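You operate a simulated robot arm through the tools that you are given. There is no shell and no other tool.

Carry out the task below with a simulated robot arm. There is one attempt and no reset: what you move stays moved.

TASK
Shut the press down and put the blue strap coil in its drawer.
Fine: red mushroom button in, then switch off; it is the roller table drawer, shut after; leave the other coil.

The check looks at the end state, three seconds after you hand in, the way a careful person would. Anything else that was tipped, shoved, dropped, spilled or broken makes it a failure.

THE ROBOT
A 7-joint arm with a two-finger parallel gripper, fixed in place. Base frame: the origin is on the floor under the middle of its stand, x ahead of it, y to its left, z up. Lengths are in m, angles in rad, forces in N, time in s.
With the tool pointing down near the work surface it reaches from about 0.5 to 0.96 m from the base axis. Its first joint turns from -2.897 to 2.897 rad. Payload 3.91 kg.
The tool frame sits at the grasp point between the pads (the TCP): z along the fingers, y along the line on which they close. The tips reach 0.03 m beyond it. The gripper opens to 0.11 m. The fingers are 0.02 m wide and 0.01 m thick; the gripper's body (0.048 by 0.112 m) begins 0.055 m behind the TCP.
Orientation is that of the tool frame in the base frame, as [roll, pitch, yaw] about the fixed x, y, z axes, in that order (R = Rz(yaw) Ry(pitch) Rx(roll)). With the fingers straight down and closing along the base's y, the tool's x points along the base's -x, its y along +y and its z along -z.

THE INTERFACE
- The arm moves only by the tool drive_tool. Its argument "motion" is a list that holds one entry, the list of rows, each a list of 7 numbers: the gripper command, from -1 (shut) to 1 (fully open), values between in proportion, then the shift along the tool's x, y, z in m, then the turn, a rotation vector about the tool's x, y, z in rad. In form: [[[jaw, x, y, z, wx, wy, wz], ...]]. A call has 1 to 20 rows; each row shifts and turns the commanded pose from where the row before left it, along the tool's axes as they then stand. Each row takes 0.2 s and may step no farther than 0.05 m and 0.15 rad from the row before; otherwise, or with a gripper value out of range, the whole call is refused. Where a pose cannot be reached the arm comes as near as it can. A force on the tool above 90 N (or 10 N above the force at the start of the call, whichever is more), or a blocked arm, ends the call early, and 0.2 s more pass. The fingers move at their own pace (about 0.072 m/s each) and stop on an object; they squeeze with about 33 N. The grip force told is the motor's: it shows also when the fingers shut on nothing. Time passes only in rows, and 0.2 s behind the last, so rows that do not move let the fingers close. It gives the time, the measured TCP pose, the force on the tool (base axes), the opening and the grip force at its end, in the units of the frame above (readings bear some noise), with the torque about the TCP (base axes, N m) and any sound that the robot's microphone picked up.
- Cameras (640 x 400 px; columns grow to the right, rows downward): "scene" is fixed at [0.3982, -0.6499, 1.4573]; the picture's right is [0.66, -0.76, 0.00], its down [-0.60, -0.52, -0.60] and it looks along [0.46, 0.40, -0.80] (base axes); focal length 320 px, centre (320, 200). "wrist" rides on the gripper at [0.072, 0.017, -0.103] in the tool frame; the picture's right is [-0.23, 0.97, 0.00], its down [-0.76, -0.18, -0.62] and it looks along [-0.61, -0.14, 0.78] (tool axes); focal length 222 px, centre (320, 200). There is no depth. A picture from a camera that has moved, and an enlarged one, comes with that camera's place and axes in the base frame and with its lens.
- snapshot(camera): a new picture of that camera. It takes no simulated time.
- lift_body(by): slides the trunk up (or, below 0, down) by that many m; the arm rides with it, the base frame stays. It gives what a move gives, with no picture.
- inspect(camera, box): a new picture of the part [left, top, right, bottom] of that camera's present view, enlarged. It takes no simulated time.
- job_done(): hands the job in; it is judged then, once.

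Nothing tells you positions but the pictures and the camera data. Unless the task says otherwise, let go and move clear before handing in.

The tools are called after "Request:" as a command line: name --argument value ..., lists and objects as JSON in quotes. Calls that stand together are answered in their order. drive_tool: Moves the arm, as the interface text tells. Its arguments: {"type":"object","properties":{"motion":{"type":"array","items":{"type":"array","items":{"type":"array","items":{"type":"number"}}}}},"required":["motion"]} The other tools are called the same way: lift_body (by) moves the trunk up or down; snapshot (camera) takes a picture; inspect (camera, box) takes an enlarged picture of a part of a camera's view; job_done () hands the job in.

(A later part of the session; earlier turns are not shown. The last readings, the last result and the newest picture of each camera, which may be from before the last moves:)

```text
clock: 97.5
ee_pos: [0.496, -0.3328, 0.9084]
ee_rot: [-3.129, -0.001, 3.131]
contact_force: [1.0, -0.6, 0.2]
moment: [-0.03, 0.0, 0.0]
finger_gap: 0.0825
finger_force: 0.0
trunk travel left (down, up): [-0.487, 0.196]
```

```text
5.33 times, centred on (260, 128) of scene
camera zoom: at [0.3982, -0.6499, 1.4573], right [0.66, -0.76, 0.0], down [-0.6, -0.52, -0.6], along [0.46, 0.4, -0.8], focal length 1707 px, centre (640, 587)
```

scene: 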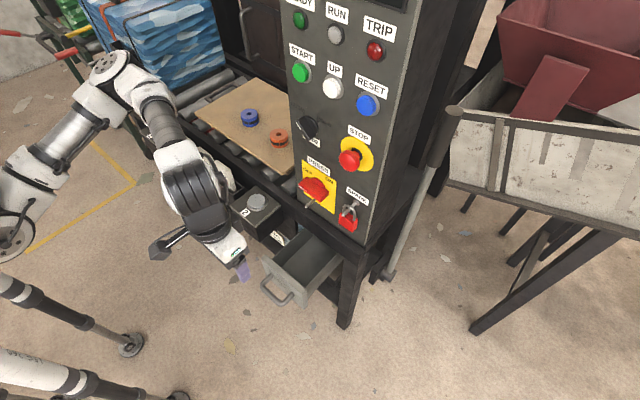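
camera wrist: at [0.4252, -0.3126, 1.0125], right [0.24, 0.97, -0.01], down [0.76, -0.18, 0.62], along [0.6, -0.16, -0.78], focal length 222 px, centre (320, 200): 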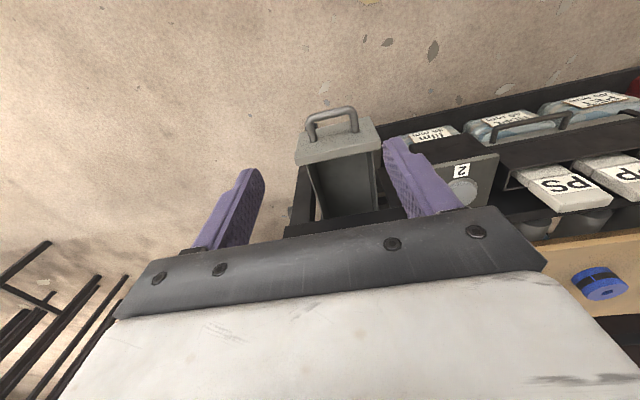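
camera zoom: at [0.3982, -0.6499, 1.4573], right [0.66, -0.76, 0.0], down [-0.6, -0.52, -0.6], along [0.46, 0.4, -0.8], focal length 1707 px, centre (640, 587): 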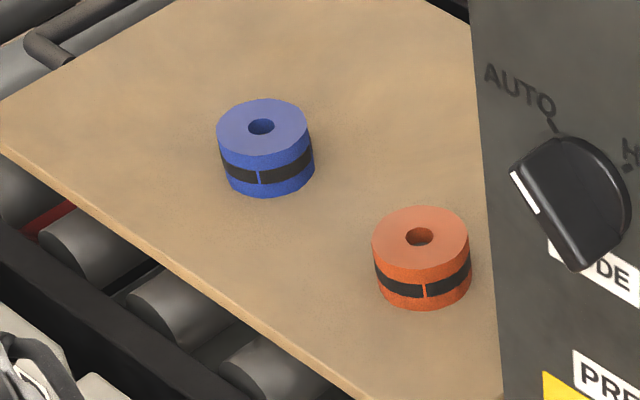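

Drawer interior: y ≈ −0.38…−0.276, floor z≈0.557, wall tops ≈0.637. The blue coil is at about (0.878, 0.064), top z≈0.82, about 56 mm across and 30 mm tall. I'll raise the trunk a little and move high over the table to the coil.

Request:
lift_body --by 0.12

Request:
drive_tool --motion '[[[0.5, -0.006, 0.0441, 0, 0, 0, 0], [0.5, -0.006, 0.0441, 0, 0, 0, 0], [0.5, -0.006, 0.0441, 0, 0, 0, 0], [0.5, -0.006, 0.0441, 0, 0, 0, 0], [0.5, -0.006, 0.0441, 0, 0, 0, 0], [0.5, -0.006, 0.0441, 0, 0, 0, 0], [0.5, -0.006, 0.0441, 0, 0, 0, 0], [0.5, -0.006, 0.0441, 0, 0, 0, 0], [0.5, -0.006, 0.0441, 0, 0, 0, 0], [0.5, 0, 0, 0, 0, 0, 0]]]'

Request:
snapshot --camera "scene"

Request:
snapshot --camera "wrist"

```text
clock: 99.0
ee_pos: [0.4956, -0.3338, 1.0288]
ee_rot: [-3.129, 0.001, 3.128]
contact_force: [0.7, -0.3, 0.8]
moment: [0.0, 0.0, -0.02]
finger_gap: 0.0823
finger_force: 0.1
trunk travel left (down, up): [-0.607, 0.076]
```

```text
clock: 101.2
ee_pos: [0.5555, 0.0616, 1.0274]
ee_rot: [-3.13, -0.002, 3.13]
contact_force: [-0.2, 0.2, -0.2]
moment: [-0.02, 0.01, 0.01]
finger_gap: 0.0825
finger_force: 0.1
trunk travel left (down, up): [-0.607, 0.076]
```

```text
taken
```

scene: 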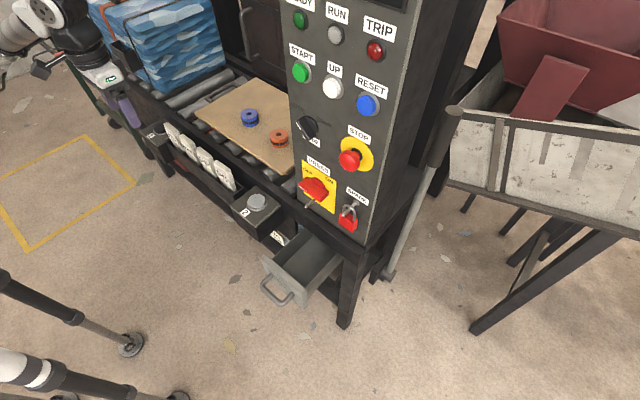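

```text
taken
camera wrist: at [0.4839, 0.0813, 1.1299], right [0.24, 0.97, -0.01], down [0.76, -0.18, 0.63], along [0.61, -0.16, -0.78], focal length 222 px, centre (320, 200)
```

wrist: 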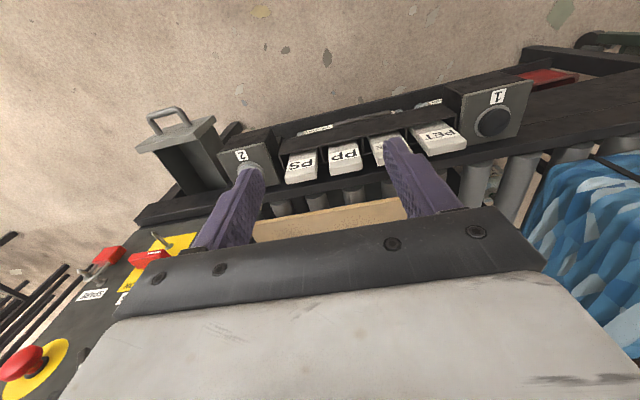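

Request:
drive_tool --motion '[[[0.5, -0.04, 0, 0, 0, 0, 0], [0.5, -0.04, 0, 0, 0, 0, 0], [0.5, -0.04, 0, 0, 0, 0, 0], [0.5, -0.04, 0, 0, 0, 0, 0], [0.5, -0.04, 0, 0, 0, 0, 0], [0.5, 0, 0, 0, 0, 0, 0]]]'

Request:
snapshot --camera "wrist"

Request:
snapshot --camera "scene"

```text
clock: 102.6
ee_pos: [0.7557, 0.0582, 1.0247]
ee_rot: [-3.132, 0.0, 3.13]
contact_force: [-0.2, -1.0, 1.0]
moment: [-0.01, 0.02, 0.03]
finger_gap: 0.0827
finger_force: 0.0
trunk travel left (down, up): [-0.607, 0.076]
```

```text
taken
camera wrist: at [0.684, 0.0784, 1.1278], right [0.24, 0.97, -0.01], down [0.76, -0.18, 0.63], along [0.61, -0.16, -0.78], focal length 222 px, centre (320, 200)
```

wrist: 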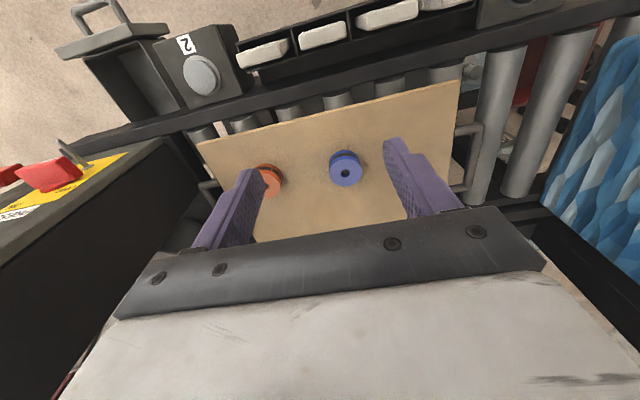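

```text
taken
```

scene: 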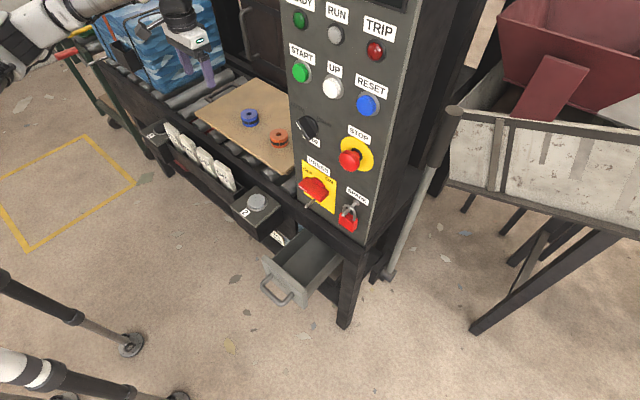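

Request:
inspect --camera "wrist" --box '[240, 130, 400, 230]'

Request:
inspect --camera "scene" --box '[220, 90, 310, 160]'

Request:
inspect --camera "wrist" --box '[50, 0, 250, 120]'

```text
4.00 times, centred on (320, 180) of wrist
camera zoom: at [0.684, 0.0784, 1.1278], right [0.24, 0.97, -0.01], down [0.76, -0.18, 0.63], along [0.61, -0.16, -0.78], focal length 888 px, centre (320, 280)
```

zoom: 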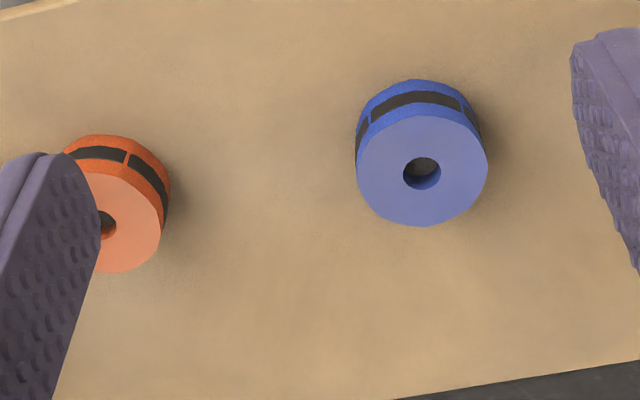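

```text
5.71 times, centred on (265, 125) of scene
camera zoom: at [0.3982, -0.6499, 1.4573], right [0.66, -0.76, 0.0], down [-0.6, -0.52, -0.6], along [0.46, 0.4, -0.8], focal length 1829 px, centre (634, 629)
```

zoom: 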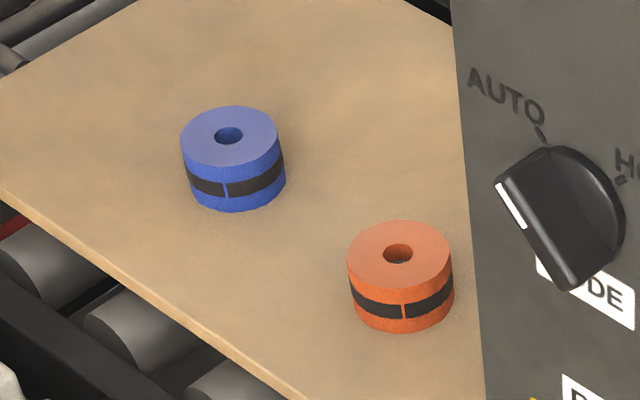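

```text
3.20 times, centred on (150, 60) of wrist
camera zoom: at [0.684, 0.0784, 1.1278], right [0.24, 0.97, -0.01], down [0.76, -0.18, 0.63], along [0.61, -0.16, -0.78], focal length 711 px, centre (864, 648)
```

zoom: 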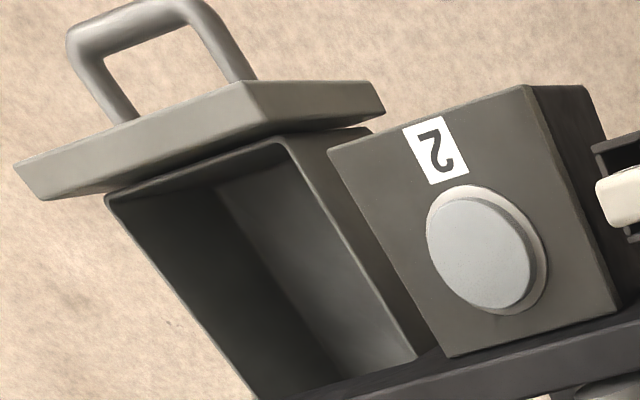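

Blue coil top center is about (0.882, 0.0706, 0.8175). I'll move directly above it, then descend part-way and check alignment.

Request:
drive_tool --motion '[[[0.6, -0.042, 0.0035, 0, 0, 0, 0], [0.6, -0.042, 0.0035, 0, 0, 0, 0], [0.6, -0.042, 0.0035, 0, 0, 0, 0], [0.6, 0, 0, 0.04, 0, 0, 0], [0.6, 0, 0, 0.04, 0, 0, 0], [0.6, 0, 0, 0.02, 0, 0, 0], [0.6, 0, 0, 0, 0, 0, 0]]]'

Request:
snapshot --camera "wrist"

Request:
snapshot --camera "scene"

```text
clock: 104.2
ee_pos: [0.8815, 0.0709, 0.9253]
ee_rot: [-3.128, -0.001, 3.13]
contact_force: [-0.4, -0.7, -0.1]
moment: [0.05, 0.02, -0.03]
finger_gap: 0.088
finger_force: 0.0
trunk travel left (down, up): [-0.607, 0.076]
```

```text
taken
camera wrist: at [0.81, 0.0908, 1.0289], right [0.24, 0.97, -0.01], down [0.76, -0.18, 0.63], along [0.61, -0.16, -0.78], focal length 222 px, centre (320, 200)
```

wrist: 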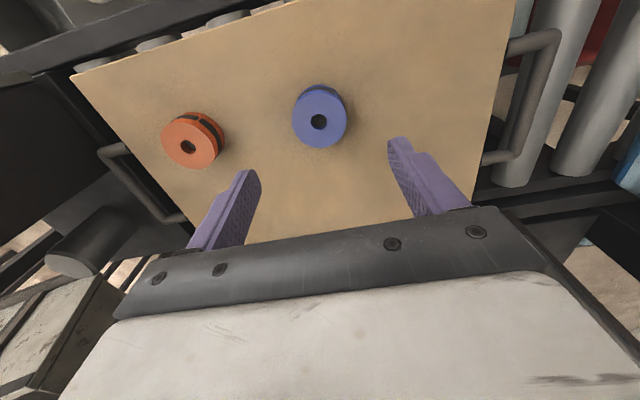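

```text
taken
```

scene: 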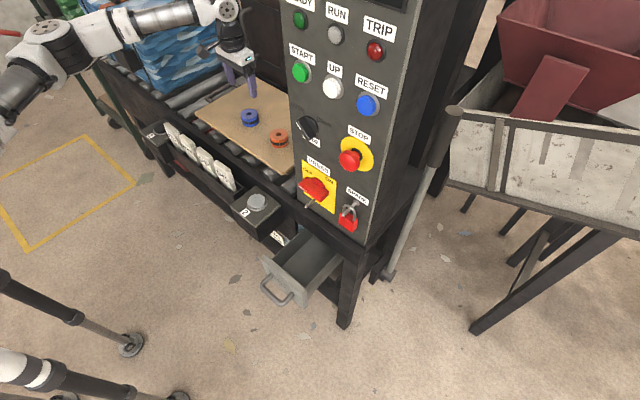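

Alignment agrees (0.881, 0.071). I'll descend around the coil.

Request:
drive_tool --motion '[[[0.5, 0, 0, 0.035, 0, 0, 0], [0.5, 0, 0, 0.03, 0, 0, 0], [0.5, 0, 0, 0.02, 0, 0, 0], [0.5, 0, 0, 0.01, 0, 0, 0], [0.5, 0, 0, 0, 0, 0, 0]]]'

Request:
inspect --camera "scene" --box '[200, 50, 310, 160]'

Request:
snapshot --camera "wrist"

```text
clock: 105.4
ee_pos: [0.8807, 0.0681, 0.8301]
ee_rot: [-3.13, 0.001, 3.132]
contact_force: [-0.5, 0.3, 0.4]
moment: [0.0, 0.02, 0.02]
finger_gap: 0.0827
finger_force: 0.0
trunk travel left (down, up): [-0.607, 0.076]
```

```text
3.64 times, centred on (255, 105) of scene
camera zoom: at [0.3982, -0.6499, 1.4573], right [0.66, -0.76, 0.0], down [-0.6, -0.52, -0.6], along [0.46, 0.4, -0.8], focal length 1164 px, centre (556, 546)
```

zoom: 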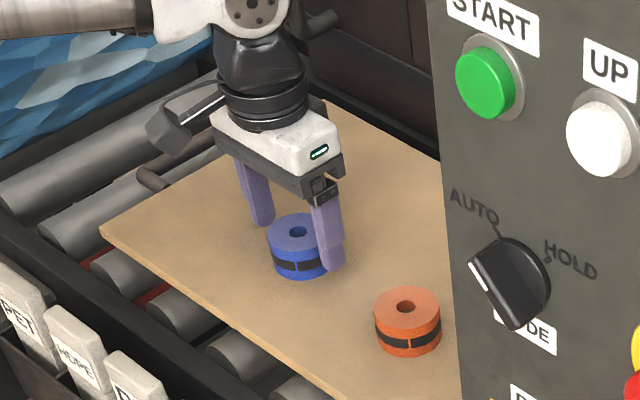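

```text
taken
camera wrist: at [0.8094, 0.0876, 0.9326], right [0.24, 0.97, -0.01], down [0.76, -0.18, 0.63], along [0.61, -0.16, -0.78], focal length 222 px, centre (320, 200)
```

wrist: 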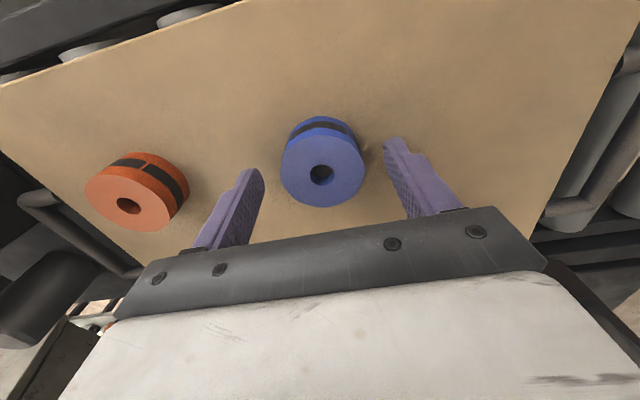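

Request:
drive_tool --motion '[[[0.5, 0, 0.0025, 0.004, 0, 0, 0], [0.5, 0, 0, 0.003, 0, 0, 0], [0.5, 0, 0, 0, 0, 0, 0], [-1, 0, 0, 0, 0, 0, 0], [-1, 0, 0, 0, 0, 0, 0], [-1, 0, 0, 0, 0, 0, 0], [-1, 0, 0, 0, 0, 0, 0]]]'

Request:
snapshot --camera "wrist"

Request:
inspect --camera "scene" --box '[200, 50, 310, 160]'

```text
clock: 107.0
ee_pos: [0.8791, 0.0699, 0.8217]
ee_rot: [-3.129, -0.001, 3.129]
contact_force: [0.4, 0.3, -0.8]
moment: [0.01, 0.02, 0.0]
finger_gap: 0.0528
finger_force: 33.4
trunk travel left (down, up): [-0.607, 0.076]
```

```text
taken
camera wrist: at [0.809, 0.0901, 0.9262], right [0.24, 0.97, -0.01], down [0.76, -0.18, 0.63], along [0.61, -0.16, -0.78], focal length 222 px, centre (320, 200)
```

wrist: 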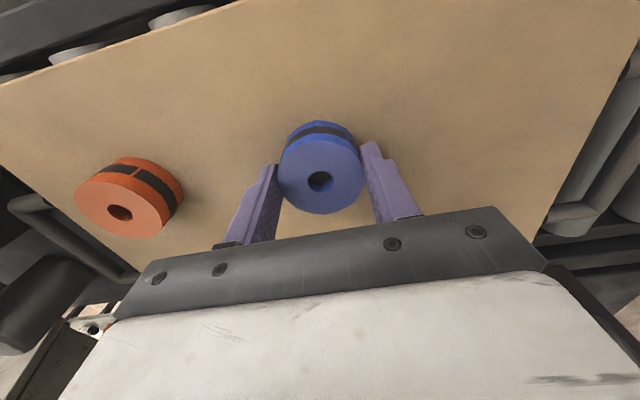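

```text
3.64 times, centred on (255, 105) of scene
camera zoom: at [0.3982, -0.6499, 1.4573], right [0.66, -0.76, 0.0], down [-0.6, -0.52, -0.6], along [0.46, 0.4, -0.8], focal length 1164 px, centre (556, 546)
```

zoom: 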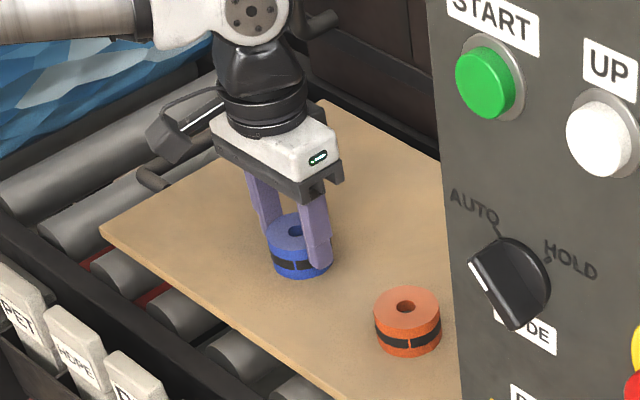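

The blue coil is gripped (53 mm). I'll lift it straight up and check it's held.

Request:
drive_tool --motion '[[[-1, 0, 0, -0.02, 0, 0, 0], [-1, 0, 0, -0.04, 0, 0, 0], [-1, 0, 0, -0.045, 0, 0, 0], [-1, 0, 0, -0.045, 0, 0, 0], [-1, 0, 0, 0, 0, 0, 0]]]'

Request:
snapshot --camera "scene"

Request:
snapshot --camera "wrist"

```text
clock: 108.2
ee_pos: [0.8796, 0.0724, 0.9742]
ee_rot: [-3.131, 0.0, 3.131]
contact_force: [0.1, -0.3, -0.3]
moment: [0.0, 0.03, -0.01]
finger_gap: 0.0001
finger_force: 32.7
trunk travel left (down, up): [-0.607, 0.076]
```

```text
taken
```

scene: 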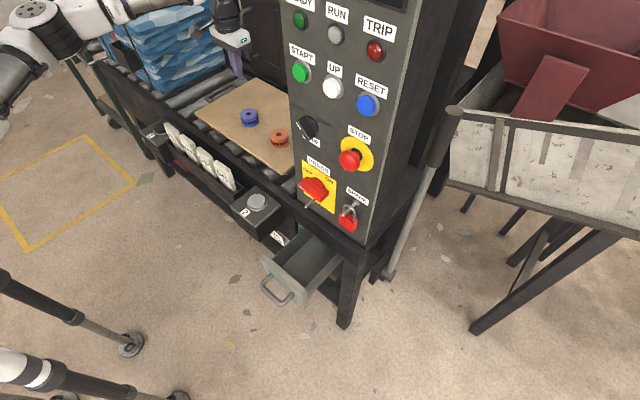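

```text
taken
camera wrist: at [0.8086, 0.0924, 1.0776], right [0.24, 0.97, -0.01], down [0.76, -0.18, 0.63], along [0.6, -0.16, -0.78], focal length 222 px, centre (320, 200)
```

wrist: 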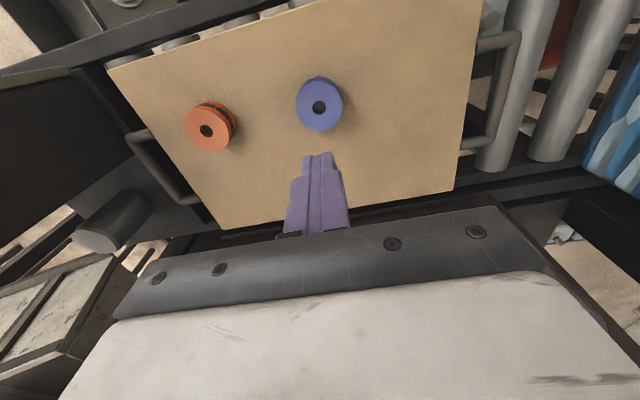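

The fingers are empty and the coil is still in place on the board, so my grip slipped. I'll check that the coil is undisturbed, then re-grip lower and lift slowly.

Request:
inspect --camera "scene" --box '[220, 90, 310, 160]'

Request:
inspect --camera "wrist" --box '[160, 50, 400, 210]'

```text
5.71 times, centred on (265, 125) of scene
camera zoom: at [0.3982, -0.6499, 1.4573], right [0.66, -0.76, 0.0], down [-0.6, -0.52, -0.6], along [0.46, 0.4, -0.8], focal length 1829 px, centre (634, 629)
```

zoom: 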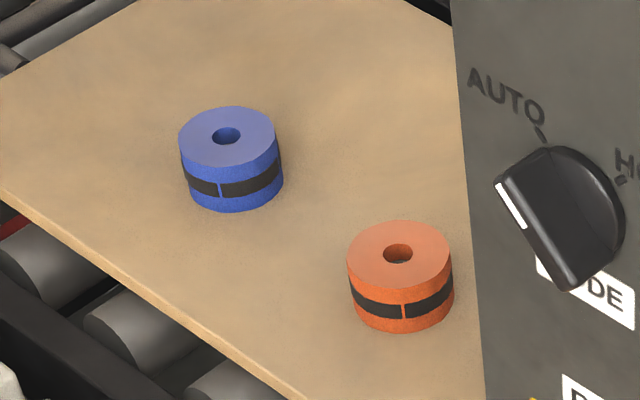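

```text
2.50 times, centred on (280, 130) of wrist
camera zoom: at [0.8086, 0.0924, 1.0776], right [0.24, 0.97, -0.01], down [0.76, -0.18, 0.63], along [0.6, -0.16, -0.78], focal length 555 px, centre (420, 375)
```

zoom: 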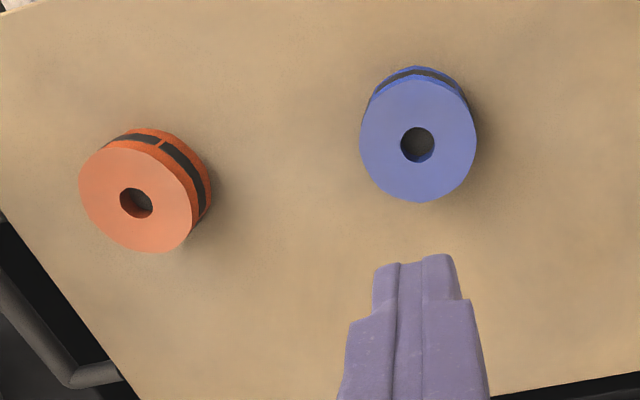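

The coil is fine, at (0.881, 0.0715), top z≈0.818. I'll go down again a few mm lower than before, let the fingers squeeze fully, and lift very gently while checking.

Request:
drive_tool --motion '[[[0.4, -0.0015, 0, 0.04, 0, 0, 0], [0.4, 0, 0, 0.045, 0, 0, 0], [0.4, 0, 0, 0.045, 0, 0, 0], [0.4, 0, 0, 0.015, 0, 0, 0], [0.4, 0, 0, 0.006, 0, 0, 0], [0.4, 0, 0, 0, 0, 0, 0]]]'

Request:
inspect --camera "wrist" --box '[200, 80, 460, 260]'

```text
clock: 109.6
ee_pos: [0.8823, 0.0722, 0.8201]
ee_rot: [-3.128, 0.0, 3.128]
contact_force: [0.5, 0.0, 0.1]
moment: [-0.05, 0.03, 0.01]
finger_gap: 0.0768
finger_force: 0.0
trunk travel left (down, up): [-0.607, 0.076]
```

```text
2.22 times, centred on (330, 170) of wrist
camera zoom: at [0.8099, 0.0912, 0.9241], right [0.24, 0.97, -0.01], down [0.76, -0.18, 0.63], along [0.61, -0.16, -0.78], focal length 494 px, centre (298, 267)
```

zoom: 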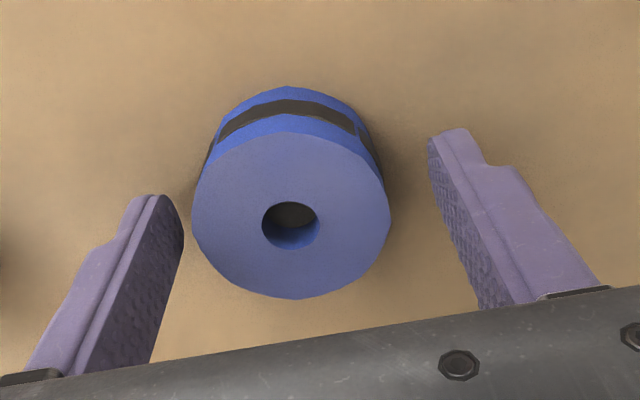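

Request:
drive_tool --motion '[[[0.4, 0, 0, 0.0015, 0, 0, 0], [-1, 0, 0, 0, 0, 0, 0], [-1, 0, 0, 0, 0, 0, 0], [-1, 0, 0, 0, 0, 0, 0], [-1, 0, 0, 0, 0, 0, 0], [-1, 0, 0, 0, 0, 0, 0], [-1, 0, 0, 0, 0, 0, 0]]]'

Request:
inspect --camera "wrist" --box '[200, 80, 460, 260]'

Request:
inspect --camera "scene" --box '[220, 80, 290, 140]'

```text
clock: 111.2
ee_pos: [0.8814, 0.0717, 0.819]
ee_rot: [-3.13, -0.001, 3.129]
contact_force: [0.1, -0.3, 0.2]
moment: [0.01, 0.0, 0.01]
finger_gap: 0.0518
finger_force: 33.5
trunk travel left (down, up): [-0.607, 0.076]
```

```text
2.22 times, centred on (330, 170) of wrist
camera zoom: at [0.8101, 0.0911, 0.9226], right [0.24, 0.97, -0.01], down [0.76, -0.18, 0.63], along [0.61, -0.16, -0.78], focal length 494 px, centre (298, 267)
```

zoom: 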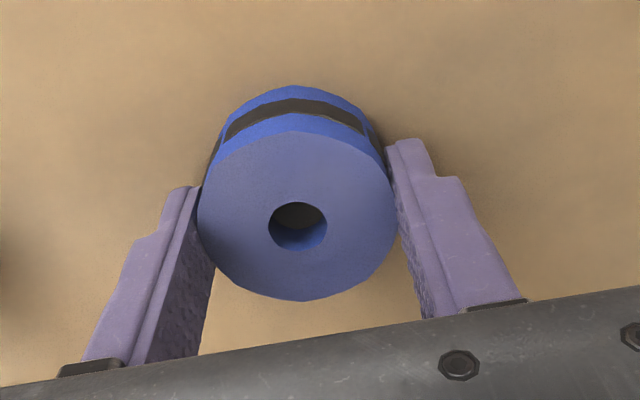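

```text
6.67 times, centred on (255, 110) of scene
camera zoom: at [0.3982, -0.6499, 1.4573], right [0.66, -0.76, 0.0], down [-0.6, -0.52, -0.6], along [0.46, 0.4, -0.8], focal length 2134 px, centre (753, 800)
```

zoom: 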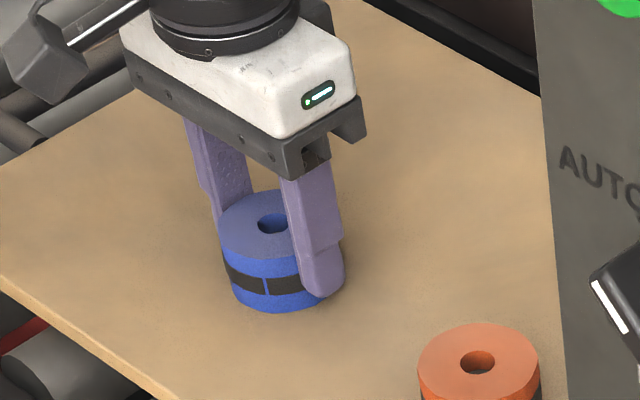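

Request:
drive_tool --motion '[[[-1, 0, 0, -0.002, 0, 0, 0], [-1, 0, 0, -0.003, 0, 0, 0], [-1, 0, 0, -0.004, 0, 0, 0], [-1, 0, 0, -0.004, 0, 0, 0], [-1, 0, 0, 0, 0, 0, 0]]]'

Request:
inspect --camera "scene" --box '[220, 80, 290, 140]'

```text
clock: 112.4
ee_pos: [0.8831, 0.0695, 0.8333]
ee_rot: [-3.13, -0.001, 3.129]
contact_force: [-0.4, 0.0, -0.8]
moment: [0.0, 0.0, -0.02]
finger_gap: 0.0521
finger_force: 32.7
trunk travel left (down, up): [-0.607, 0.076]
```

```text
6.67 times, centred on (255, 110) of scene
camera zoom: at [0.3982, -0.6499, 1.4573], right [0.66, -0.76, 0.0], down [-0.6, -0.52, -0.6], along [0.46, 0.4, -0.8], focal length 2134 px, centre (753, 800)
```

zoom: 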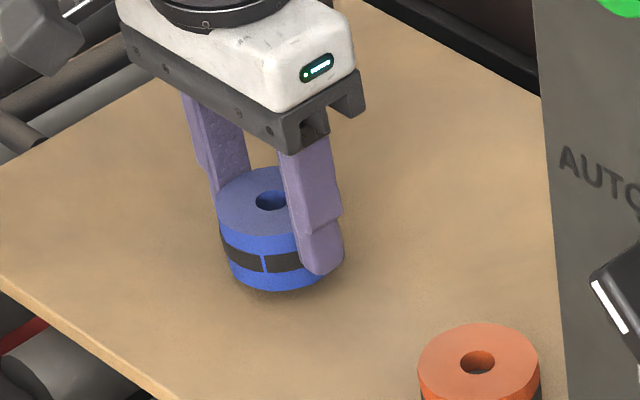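

The coil is up and held this time. I'll keep lifting slowly.

Request:
drive_tool --motion '[[[-1, 0, 0, -0.006, 0, 0, 0], [-1, 0, 0, -0.009, 0, 0, 0], [-1, 0, 0, -0.012, 0, 0, 0], [-1, 0, 0, -0.012, 0, 0, 0], [-1, 0, 0, -0.012, 0, 0, 0], [-1, 0, 0, -0.012, 0, 0, 0], [-1, 0, 0, -0.012, 0, 0, 0], [-1, 0, 0, -0.012, 0, 0, 0], [-1, 0, 0, -0.009, 0, 0, 0], [-1, 0, 0, -0.005, 0, 0, 0]]]'

Request:
snapshot --camera "scene"

Request:
snapshot --camera "wrist"

```text
clock: 114.6
ee_pos: [0.8831, 0.072, 0.9335]
ee_rot: [-3.13, 0.001, 3.129]
contact_force: [0.1, 0.6, -1.5]
moment: [-0.02, -0.01, -0.02]
finger_gap: 0.0519
finger_force: 33.3
trunk travel left (down, up): [-0.607, 0.076]
```

```text
taken
```

scene: 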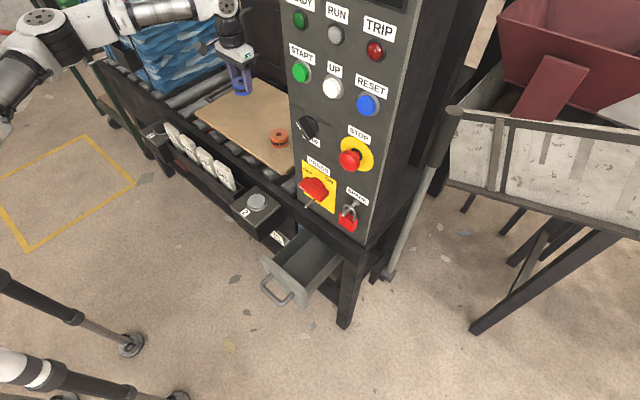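

```text
taken
camera wrist: at [0.8112, 0.0916, 1.0377], right [0.24, 0.97, -0.01], down [0.76, -0.18, 0.63], along [0.61, -0.16, -0.78], focal length 222 px, centre (320, 200)
```

wrist: 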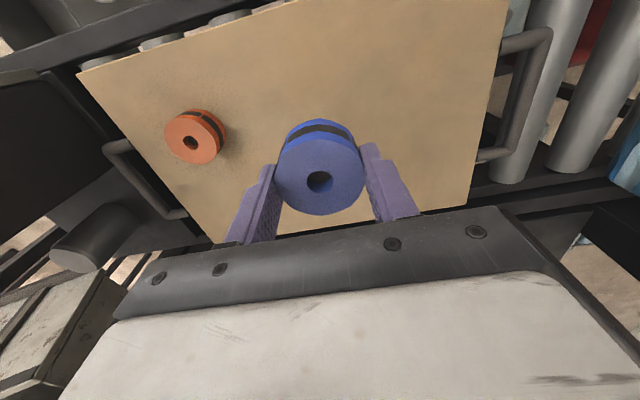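

Coil held. I'll carry it back toward the robot slowly, high above the tags.

Request:
drive_tool --motion '[[[-1, 0.006, 0, -0.004, 0, 0, 0], [-1, 0.01, 0, -0.006, 0, 0, 0], [-1, 0.014, 0, -0.006, 0, 0, 0], [-1, 0.017, 0, -0.004, 0, 0, 0], [-1, 0.018, 0, 0, 0, 0, 0], [-1, 0.018, 0, 0, 0, 0, 0], [-1, 0.018, 0, 0, 0, 0, 0], [-1, 0.018, 0, 0, 0, 0, 0], [-1, 0.018, 0, 0, 0, 0, 0], [-1, 0.018, 0, 0, 0, 0, 0], [-1, 0.018, 0, 0, 0, 0, 0], [-1, 0.018, 0, 0, 0, 0, 0], [-1, 0.018, 0, 0, 0, 0, 0], [-1, 0.018, 0, 0, 0, 0, 0], [-1, 0.016, 0, 0, 0, 0, 0], [-1, 0.012, 0, 0, 0, 0, 0], [-1, 0.008, 0, 0, 0, 0, 0], [-1, 0.004, 0, 0, 0, 0, 0]]]'

Request:
snapshot --camera "scene"

```text
clock: 118.4
ee_pos: [0.6156, 0.0754, 0.9531]
ee_rot: [-3.13, 0.0, 3.13]
contact_force: [0.4, -0.6, -1.5]
moment: [0.01, -0.01, 0.01]
finger_gap: 0.0521
finger_force: 33.0
trunk travel left (down, up): [-0.607, 0.076]
```

```text
taken
```

scene: 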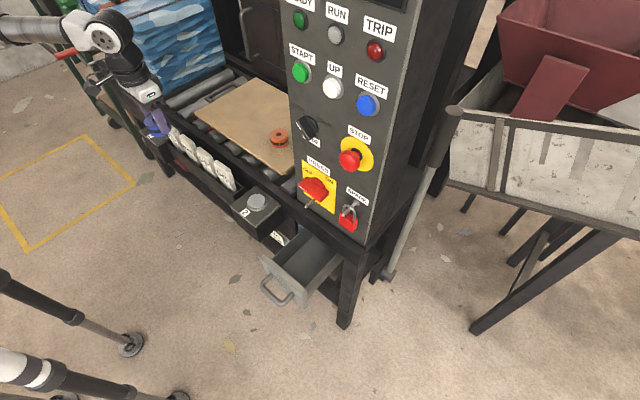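

Request:
drive_tool --motion '[[[-1, 0, -0.006, 0, 0, 0, 0], [-1, 0, -0.012, 0, 0, 0, 0], [-1, 0, -0.018, 0, 0, 0, 0], [-1, 0, -0.02, 0, 0, 0, 0], [-1, 0, -0.02, 0, 0, 0, 0], [-1, 0, -0.02, 0, 0, 0, 0], [-1, 0, -0.02, 0, 0, 0, 0], [-1, 0, -0.02, 0, 0, 0, 0], [-1, 0, -0.02, 0, 0, 0, 0], [-1, 0, -0.02, 0, 0, 0, 0], [-1, 0, -0.02, 0, 0, 0, 0], [-1, 0, -0.02, 0, 0, 0, 0], [-1, 0, -0.02, 0, 0, 0, 0], [-1, 0, -0.02, 0, 0, 0, 0], [-1, 0, -0.02, 0, 0, 0, 0], [-1, 0, -0.018, 0, 0, 0, 0], [-1, 0, -0.012, 0, 0, 0, 0], [-1, 0, -0.006, 0, 0, 0, 0]]]'

Request:
snapshot --camera "scene"

```text
clock: 122.2
ee_pos: [0.6133, -0.2362, 0.9582]
ee_rot: [-3.132, 0.0, 3.129]
contact_force: [-0.6, 0.6, -1.5]
moment: [0.04, 0.01, -0.03]
finger_gap: 0.0516
finger_force: 32.8
trunk travel left (down, up): [-0.607, 0.076]
```

```text
taken
```

scene: 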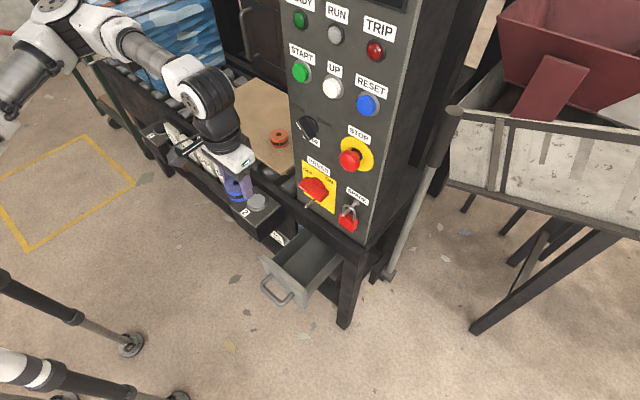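

Request:
drive_tool --motion '[[[-1, 0, -0.008, 0, 0, 0, 0], [-1, 0, -0.015, 0, 0, 0, 0], [-1, 0, -0.018, 0, 0, 0, 0], [-1, 0, -0.018, 0, 0, 0, 0], [-1, 0, -0.016, 0, 0, 0, 0], [-1, 0, -0.011, 0, 0, 0, 0], [-1, 0, -0.006, 0.005, 0, 0, 0], [-1, 0, 0, 0.01, 0, 0, 0], [-1, 0, 0, 0.015, 0, 0, 0], [-1, 0, 0, 0.015, 0, 0, 0], [-1, 0, 0, 0.015, 0, 0, 0], [-1, 0, 0, 0.015, 0, 0, 0], [-1, 0, 0, 0.015, 0, 0, 0], [-1, 0, 0, 0.01, 0, 0, 0], [-1, 0, 0, 0.005, 0, 0, 0], [-1, 0, 0, 0, 0, 0, 0]]]'

Request:
snapshot --camera "scene"

Request:
snapshot --camera "wrist"

```text
clock: 125.6
ee_pos: [0.6115, -0.3294, 0.8524]
ee_rot: [-3.128, 0.0, 3.128]
contact_force: [0.0, -0.1, -2.2]
moment: [0.03, -0.05, 0.03]
finger_gap: 0.0513
finger_force: 32.7
trunk travel left (down, up): [-0.607, 0.076]
```

```text
taken
```

scene: 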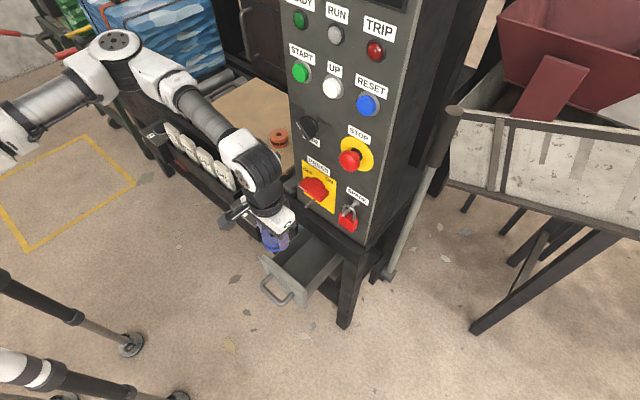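

```text
taken
camera wrist: at [0.5399, -0.3097, 0.9559], right [0.24, 0.97, -0.01], down [0.76, -0.18, 0.63], along [0.6, -0.16, -0.78], focal length 222 px, centre (320, 200)
```

wrist: 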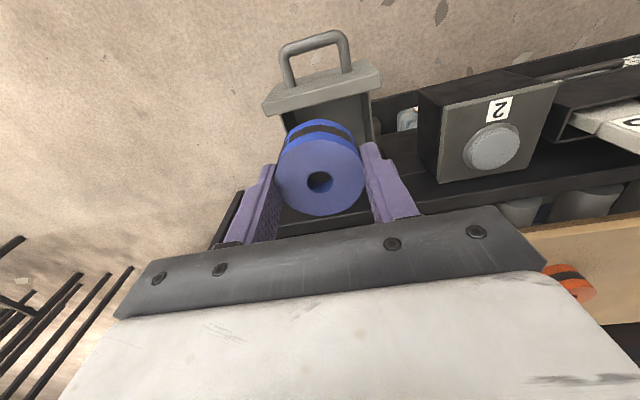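

The coil is above the drawer's front. I'll shift forward to x≈0.668 with a small backward lean of the wrist to stay clear of the panel's pin, then go down further.

Request:
drive_tool --motion '[[[-1, -0.008, 0, 0, 0, -0.03, 0], [-1, -0.014, 0, 0, 0, -0.03, 0], [-1, -0.014, 0, 0.005, 0, -0.03, 0], [-1, -0.012, 0, 0.01, 0, -0.03, 0], [-1, -0.008, 0, 0.012, 0, 0, 0], [-1, 0, 0, 0.015, 0, 0, 0], [-1, 0, 0, 0.015, 0, 0, 0], [-1, 0, 0, 0.015, 0, 0, 0], [-1, 0, 0, 0.01, 0, 0, 0], [-1, 0, 0, 0.005, 0, 0, 0], [-1, 0, 0, 0, 0, 0, 0]]]'

Request:
snapshot --camera "scene"

Request:
snapshot --camera "wrist"

```text
clock: 128.0
ee_pos: [0.6755, -0.3311, 0.769]
ee_rot: [-3.13, 0.12, 3.131]
contact_force: [-0.1, -0.5, -0.6]
moment: [0.01, 0.01, 0.02]
finger_gap: 0.0517
finger_force: 33.3
trunk travel left (down, up): [-0.607, 0.076]
```

```text
taken
```

scene: 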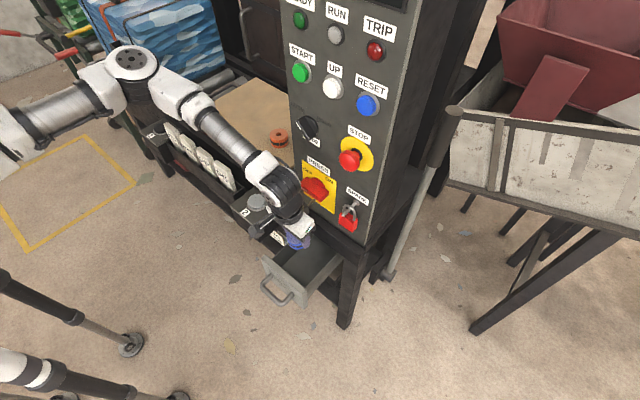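

```text
taken
camera wrist: at [0.593, -0.3111, 0.8638], right [0.24, 0.97, 0.02], down [0.68, -0.18, 0.71], along [0.69, -0.16, -0.7], focal length 222 px, centre (320, 200)
```

wrist: 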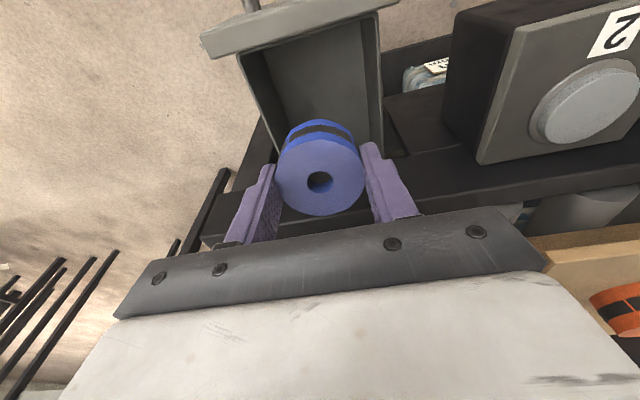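

Request:
inspect --camera "scene" --box '[240, 140, 370, 270]'

Request:
inspect --camera "wrist" --box '[200, 0, 440, 240]'

```text
3.08 times, centred on (305, 205) of scene
camera zoom: at [0.3982, -0.6499, 1.4573], right [0.66, -0.76, 0.0], down [-0.6, -0.52, -0.6], along [0.46, 0.4, -0.8], focal length 985 px, centre (366, 185)
```

zoom: 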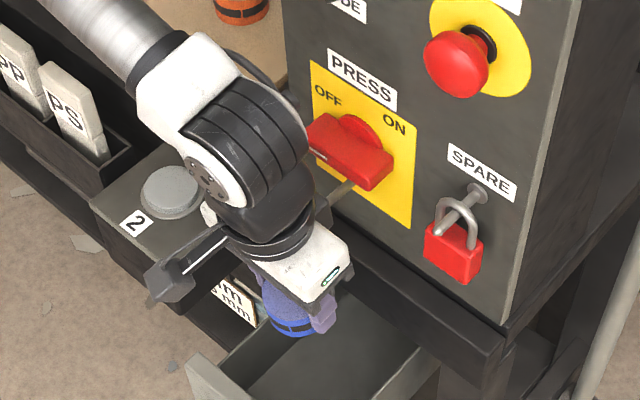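

```text
1.67 times, centred on (320, 120) of wrist
camera zoom: at [0.593, -0.3111, 0.8638], right [0.24, 0.97, 0.02], down [0.68, -0.18, 0.71], along [0.69, -0.16, -0.7], focal length 370 px, centre (320, 333)
```

zoom: 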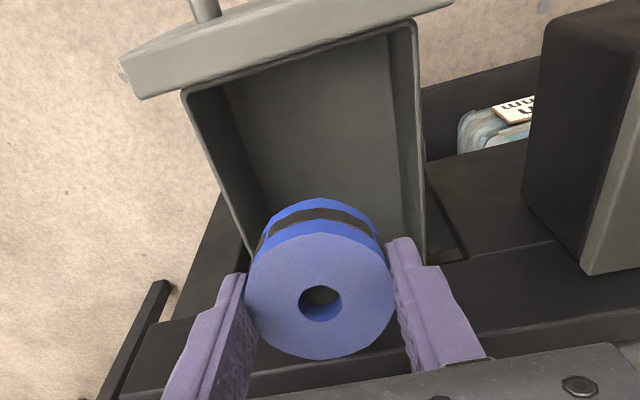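

The hand is clear of the switch and pin. I'll descend straight down in small steps into the drawer.

Request:
drive_tool --motion '[[[-1, 0.001, 0.0005, 0.008, 0, 0, 0], [-1, 0.002, 0.0005, 0.013, 0, 0, 0], [-1, 0.0025, 0.0005, 0.015, 0, 0, 0], [-1, 0.0025, 0.0005, 0.015, 0, 0, 0], [-1, 0.0025, 0.0005, 0.015, 0, 0, 0], [-1, 0.0025, 0.0005, 0.015, 0, 0, 0], [-1, 0.0025, 0, 0.015, 0, 0, 0], [-1, 0.0025, 0, 0.012, 0, 0, 0], [-1, 0.0025, 0, 0.008, 0, 0, 0], [-1, 0, 0, 0, 0, 0, 0]]]'

Request:
snapshot --camera "scene"

Request:
inspect --camera "wrist" --box '[200, 0, 440, 240]'

Request:
inspect --camera "scene" --box '[240, 160, 370, 310]'

```text
clock: 130.2
ee_pos: [0.6707, -0.3305, 0.6518]
ee_rot: [-3.128, 0.12, 3.13]
contact_force: [-0.2, -0.2, -1.3]
moment: [-0.01, 0.06, -0.02]
finger_gap: 0.0513
finger_force: 33.0
trunk travel left (down, up): [-0.607, 0.076]
```

```text
taken
```

scene: 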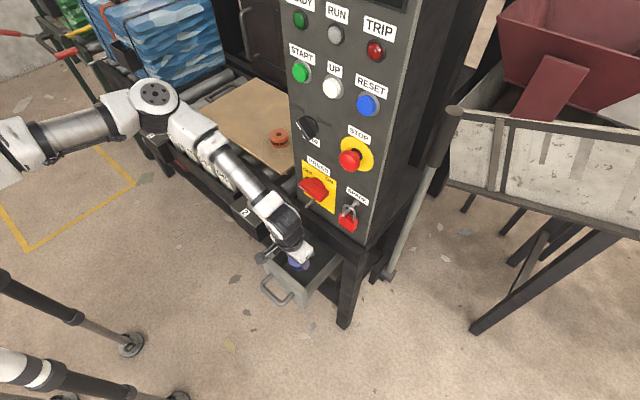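

```text
1.67 times, centred on (320, 120) of wrist
camera zoom: at [0.5864, -0.3103, 0.7464], right [0.24, 0.97, 0.02], down [0.68, -0.18, 0.71], along [0.69, -0.16, -0.7], focal length 370 px, centre (320, 333)
```

zoom: 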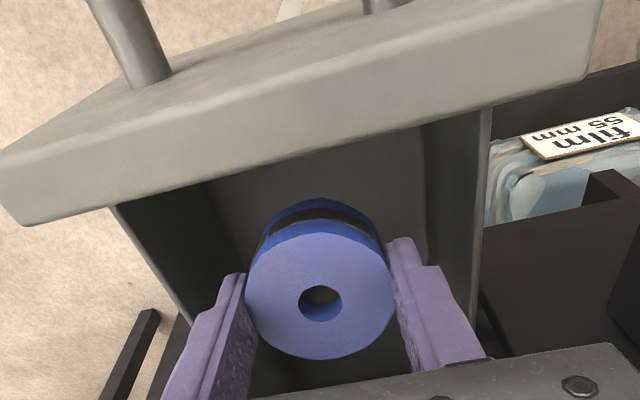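

```text
2.67 times, centred on (305, 235) of scene
camera zoom: at [0.3982, -0.6499, 1.4573], right [0.66, -0.76, 0.0], down [-0.6, -0.52, -0.6], along [0.46, 0.4, -0.8], focal length 853 px, centre (360, 107)
```

zoom: 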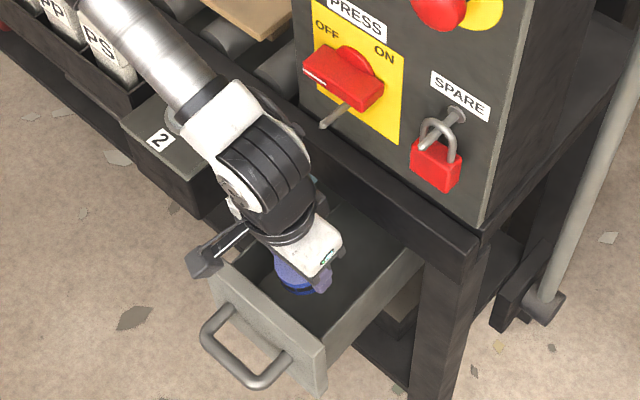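

The coil is centered over the box. I'll continue down slowly, watching for contact with the drawer floor.

Request:
drive_tool --motion '[[[-1, 0.0012, 0.001, 0.008, 0, 0, 0], [-1, 0.0015, 0.001, 0.011, 0, 0, 0], [-1, 0.0015, 0.0005, 0.011, 0, 0, 0], [-1, 0.001, 0, 0.008, 0, 0, 0], [-1, 0.0005, 0, 0.005, 0, 0, 0], [-1, 0.0004, 0, 0.003, 0, 0, 0], [-1, 0, 0, 0, 0, 0, 0]]]'

Request:
inspect --camera "scene" --box '[240, 190, 360, 310]'

Request:
snapshot --camera "wrist"

```text
clock: 131.8
ee_pos: [0.669, -0.3279, 0.6066]
ee_rot: [-3.128, 0.121, 3.13]
contact_force: [0.0, -0.5, -0.3]
moment: [0.03, 0.0, -0.01]
finger_gap: 0.0515
finger_force: 33.1
trunk travel left (down, up): [-0.607, 0.076]
```

```text
3.33 times, centred on (300, 250) of scene
camera zoom: at [0.3982, -0.6499, 1.4573], right [0.66, -0.76, 0.0], down [-0.6, -0.52, -0.6], along [0.46, 0.4, -0.8], focal length 1067 px, centre (387, 33)
```

zoom: 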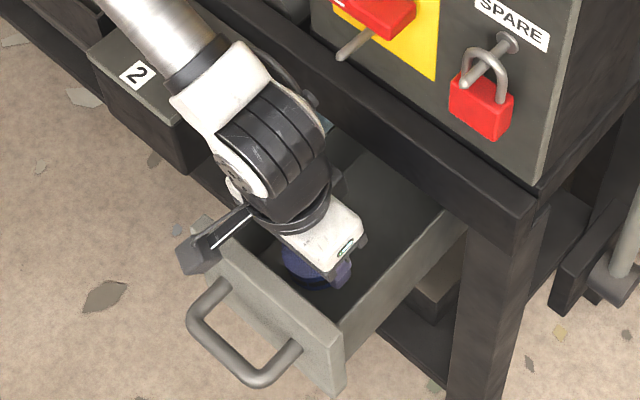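

```text
taken
camera wrist: at [0.5859, -0.3085, 0.7004], right [0.24, 0.97, 0.02], down [0.68, -0.18, 0.71], along [0.69, -0.16, -0.7], focal length 222 px, centre (320, 200)
```

wrist: 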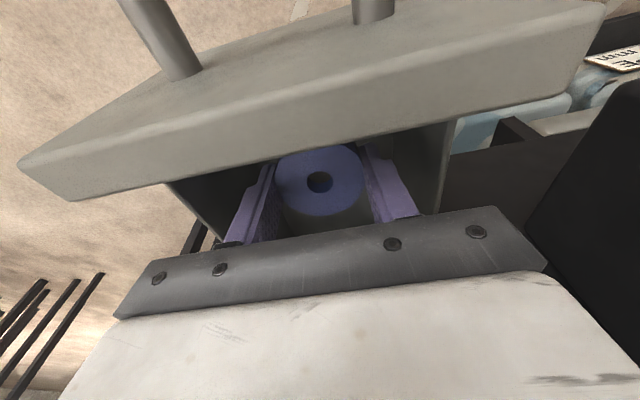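

Request:
drive_tool --motion '[[[-1, 0.0004, 0, 0.003, 0, 0, 0], [-1, 0.0004, 0, 0.003, 0, 0, 0], [-1, 0.0003, 0, 0.0025, 0, 0, 0], [-1, 0, 0, 0, 0, 0, 0]]]'

```text
clock: 132.8
ee_pos: [0.6685, -0.3287, 0.5976]
ee_rot: [-3.13, 0.122, 3.133]
contact_force: [-0.2, 0.5, -1.0]
moment: [0.01, -0.05, -0.02]
finger_gap: 0.0514
finger_force: 32.9
trunk travel left (down, up): [-0.607, 0.076]
```

Request:
drive_tool --motion '[[[-1, 0.0002, 0, 0.002, 0, 0, 0], [-1, 0.0002, 0, 0.002, 0, 0, 0], [-1, 0, 0, 0, 0, 0, 0]]]'

Request:
snapshot --camera "wrist"

Request:
inspect --camera "scene" --box '[260, 200, 340, 280]'

```text
clock: 133.6
ee_pos: [0.6671, -0.3282, 0.5922]
ee_rot: [-3.13, 0.12, 3.132]
contact_force: [-0.2, 1.0, -1.6]
moment: [-0.01, 0.02, -0.03]
finger_gap: 0.0515
finger_force: 33.3
trunk travel left (down, up): [-0.607, 0.076]
```

```text
taken
camera wrist: at [0.5857, -0.3081, 0.6875], right [0.24, 0.97, 0.02], down [0.68, -0.18, 0.71], along [0.69, -0.16, -0.7], focal length 222 px, centre (320, 200)
```

wrist: 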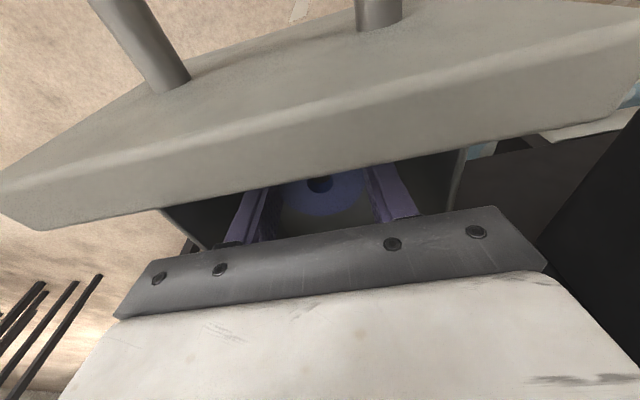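

```text
5.00 times, centred on (300, 240) of scene
camera zoom: at [0.3982, -0.6499, 1.4573], right [0.66, -0.76, 0.0], down [-0.6, -0.52, -0.6], along [0.46, 0.4, -0.8], focal length 1600 px, centre (420, 0)
```

zoom: 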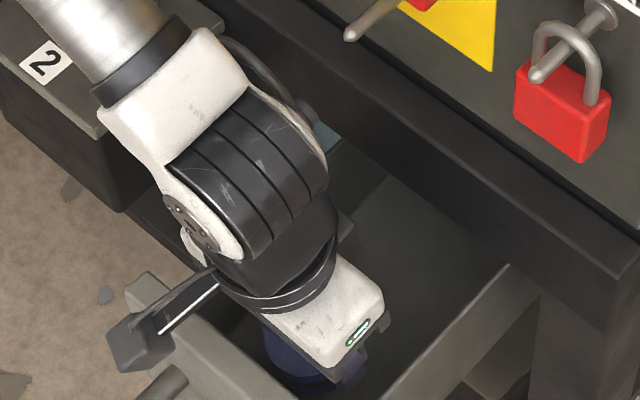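

Request:
drive_tool --motion '[[[-1, 0.0002, 0, 0.002, 0, 0, 0], [-1, 0.0002, 0, 0.002, 0, 0, 0], [-1, 0, 0, 0, 0, 0, 0]]]'

```text
clock: 134.4
ee_pos: [0.6695, -0.3288, 0.5893]
ee_rot: [-3.13, 0.121, 3.132]
contact_force: [-0.6, 0.2, -2.4]
moment: [-0.02, -0.01, 0.05]
finger_gap: 0.0513
finger_force: 33.1
trunk travel left (down, up): [-0.607, 0.076]
```

Request:
inspect --camera "scene" --box '[285, 235, 345, 295]'

Request:
inspect --camera "wrist" --box '[150, 140, 490, 270]'

```text
6.67 times, centred on (315, 265) of scene
camera zoom: at [0.3982, -0.6499, 1.4573], right [0.66, -0.76, 0.0], down [-0.6, -0.52, -0.6], along [0.46, 0.4, -0.8], focal length 2134 px, centre (353, -233)
```

zoom: 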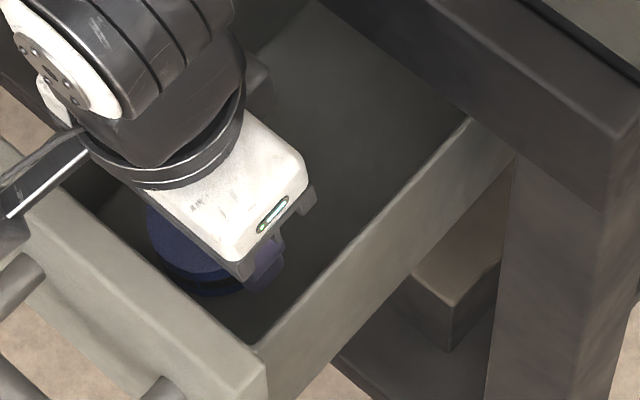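

```text
1.88 times, centred on (320, 205) of wrist
camera zoom: at [0.586, -0.3087, 0.6836], right [0.24, 0.97, 0.02], down [0.68, -0.18, 0.71], along [0.69, -0.16, -0.7], focal length 418 px, centre (320, 191)
```

zoom: 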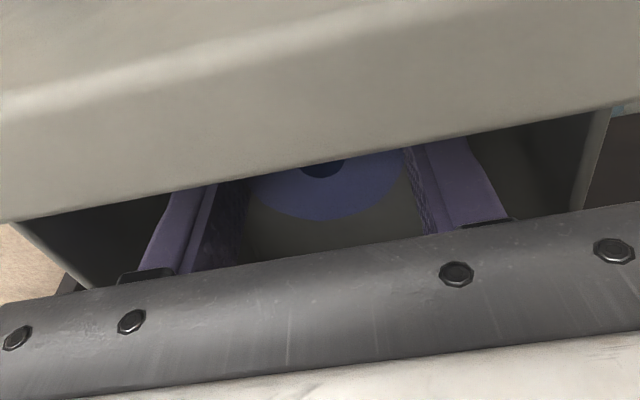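

The box is wider than I first thought (inner ≈ 0.127 m), so the hand fits and I can go lower still. I'll step down 2 mm at a time until the coil touches the floor.

Request:
drive_tool --motion '[[[-1, 0.0002, -0.001, 0.002, 0, 0, 0], [-1, 0.0002, 0, 0.002, 0, 0, 0], [-1, 0, 0, 0, 0, 0, 0]]]'

Request:
drive_tool --motion '[[[-1, 0.0002, 0, 0.002, 0, 0, 0], [-1, 0.0002, 0, 0.002, 0, 0, 0], [-1, 0, 0, 0, 0, 0, 0]]]'

```text
clock: 135.2
ee_pos: [0.67, -0.3304, 0.5858]
ee_rot: [-3.13, 0.121, 3.131]
contact_force: [1.3, -0.8, -1.3]
moment: [-0.01, 0.02, -0.06]
finger_gap: 0.0514
finger_force: 33.0
trunk travel left (down, up): [-0.607, 0.076]
```

```text
clock: 136.0
ee_pos: [0.6677, -0.3305, 0.5815]
ee_rot: [-3.131, 0.119, 3.131]
contact_force: [-0.3, 0.6, -0.4]
moment: [-0.01, -0.01, 0.0]
finger_gap: 0.0516
finger_force: 32.9
trunk travel left (down, up): [-0.607, 0.076]
```

Request:
drive_tool --motion '[[[-1, 0.0002, 0, 0.002, 0, 0, 0], [-1, 0.0002, 0, 0.002, 0, 0, 0], [-1, 0, 0, 0, 0, 0, 0]]]'

Request:
inspect --camera "scene" --box '[270, 220, 350, 300]'

```text
clock: 136.8
ee_pos: [0.6702, -0.3303, 0.5767]
ee_rot: [-3.13, 0.121, 3.131]
contact_force: [-0.2, -0.5, -0.9]
moment: [0.01, 0.0, 0.03]
finger_gap: 0.0515
finger_force: 32.9
trunk travel left (down, up): [-0.607, 0.076]
```

```text
5.00 times, centred on (310, 260) of scene
camera zoom: at [0.3982, -0.6499, 1.4573], right [0.66, -0.76, 0.0], down [-0.6, -0.52, -0.6], along [0.46, 0.4, -0.8], focal length 1600 px, centre (370, -100)
```

zoom: 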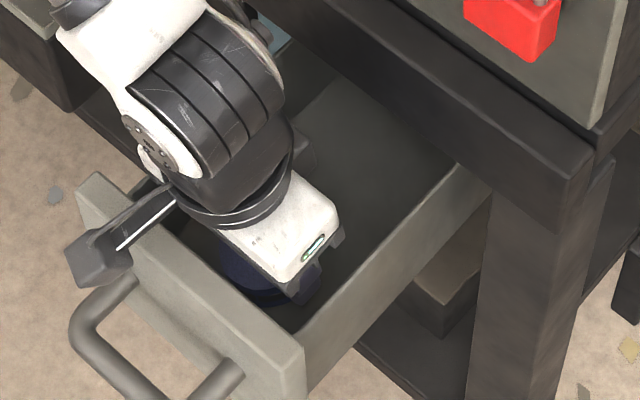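

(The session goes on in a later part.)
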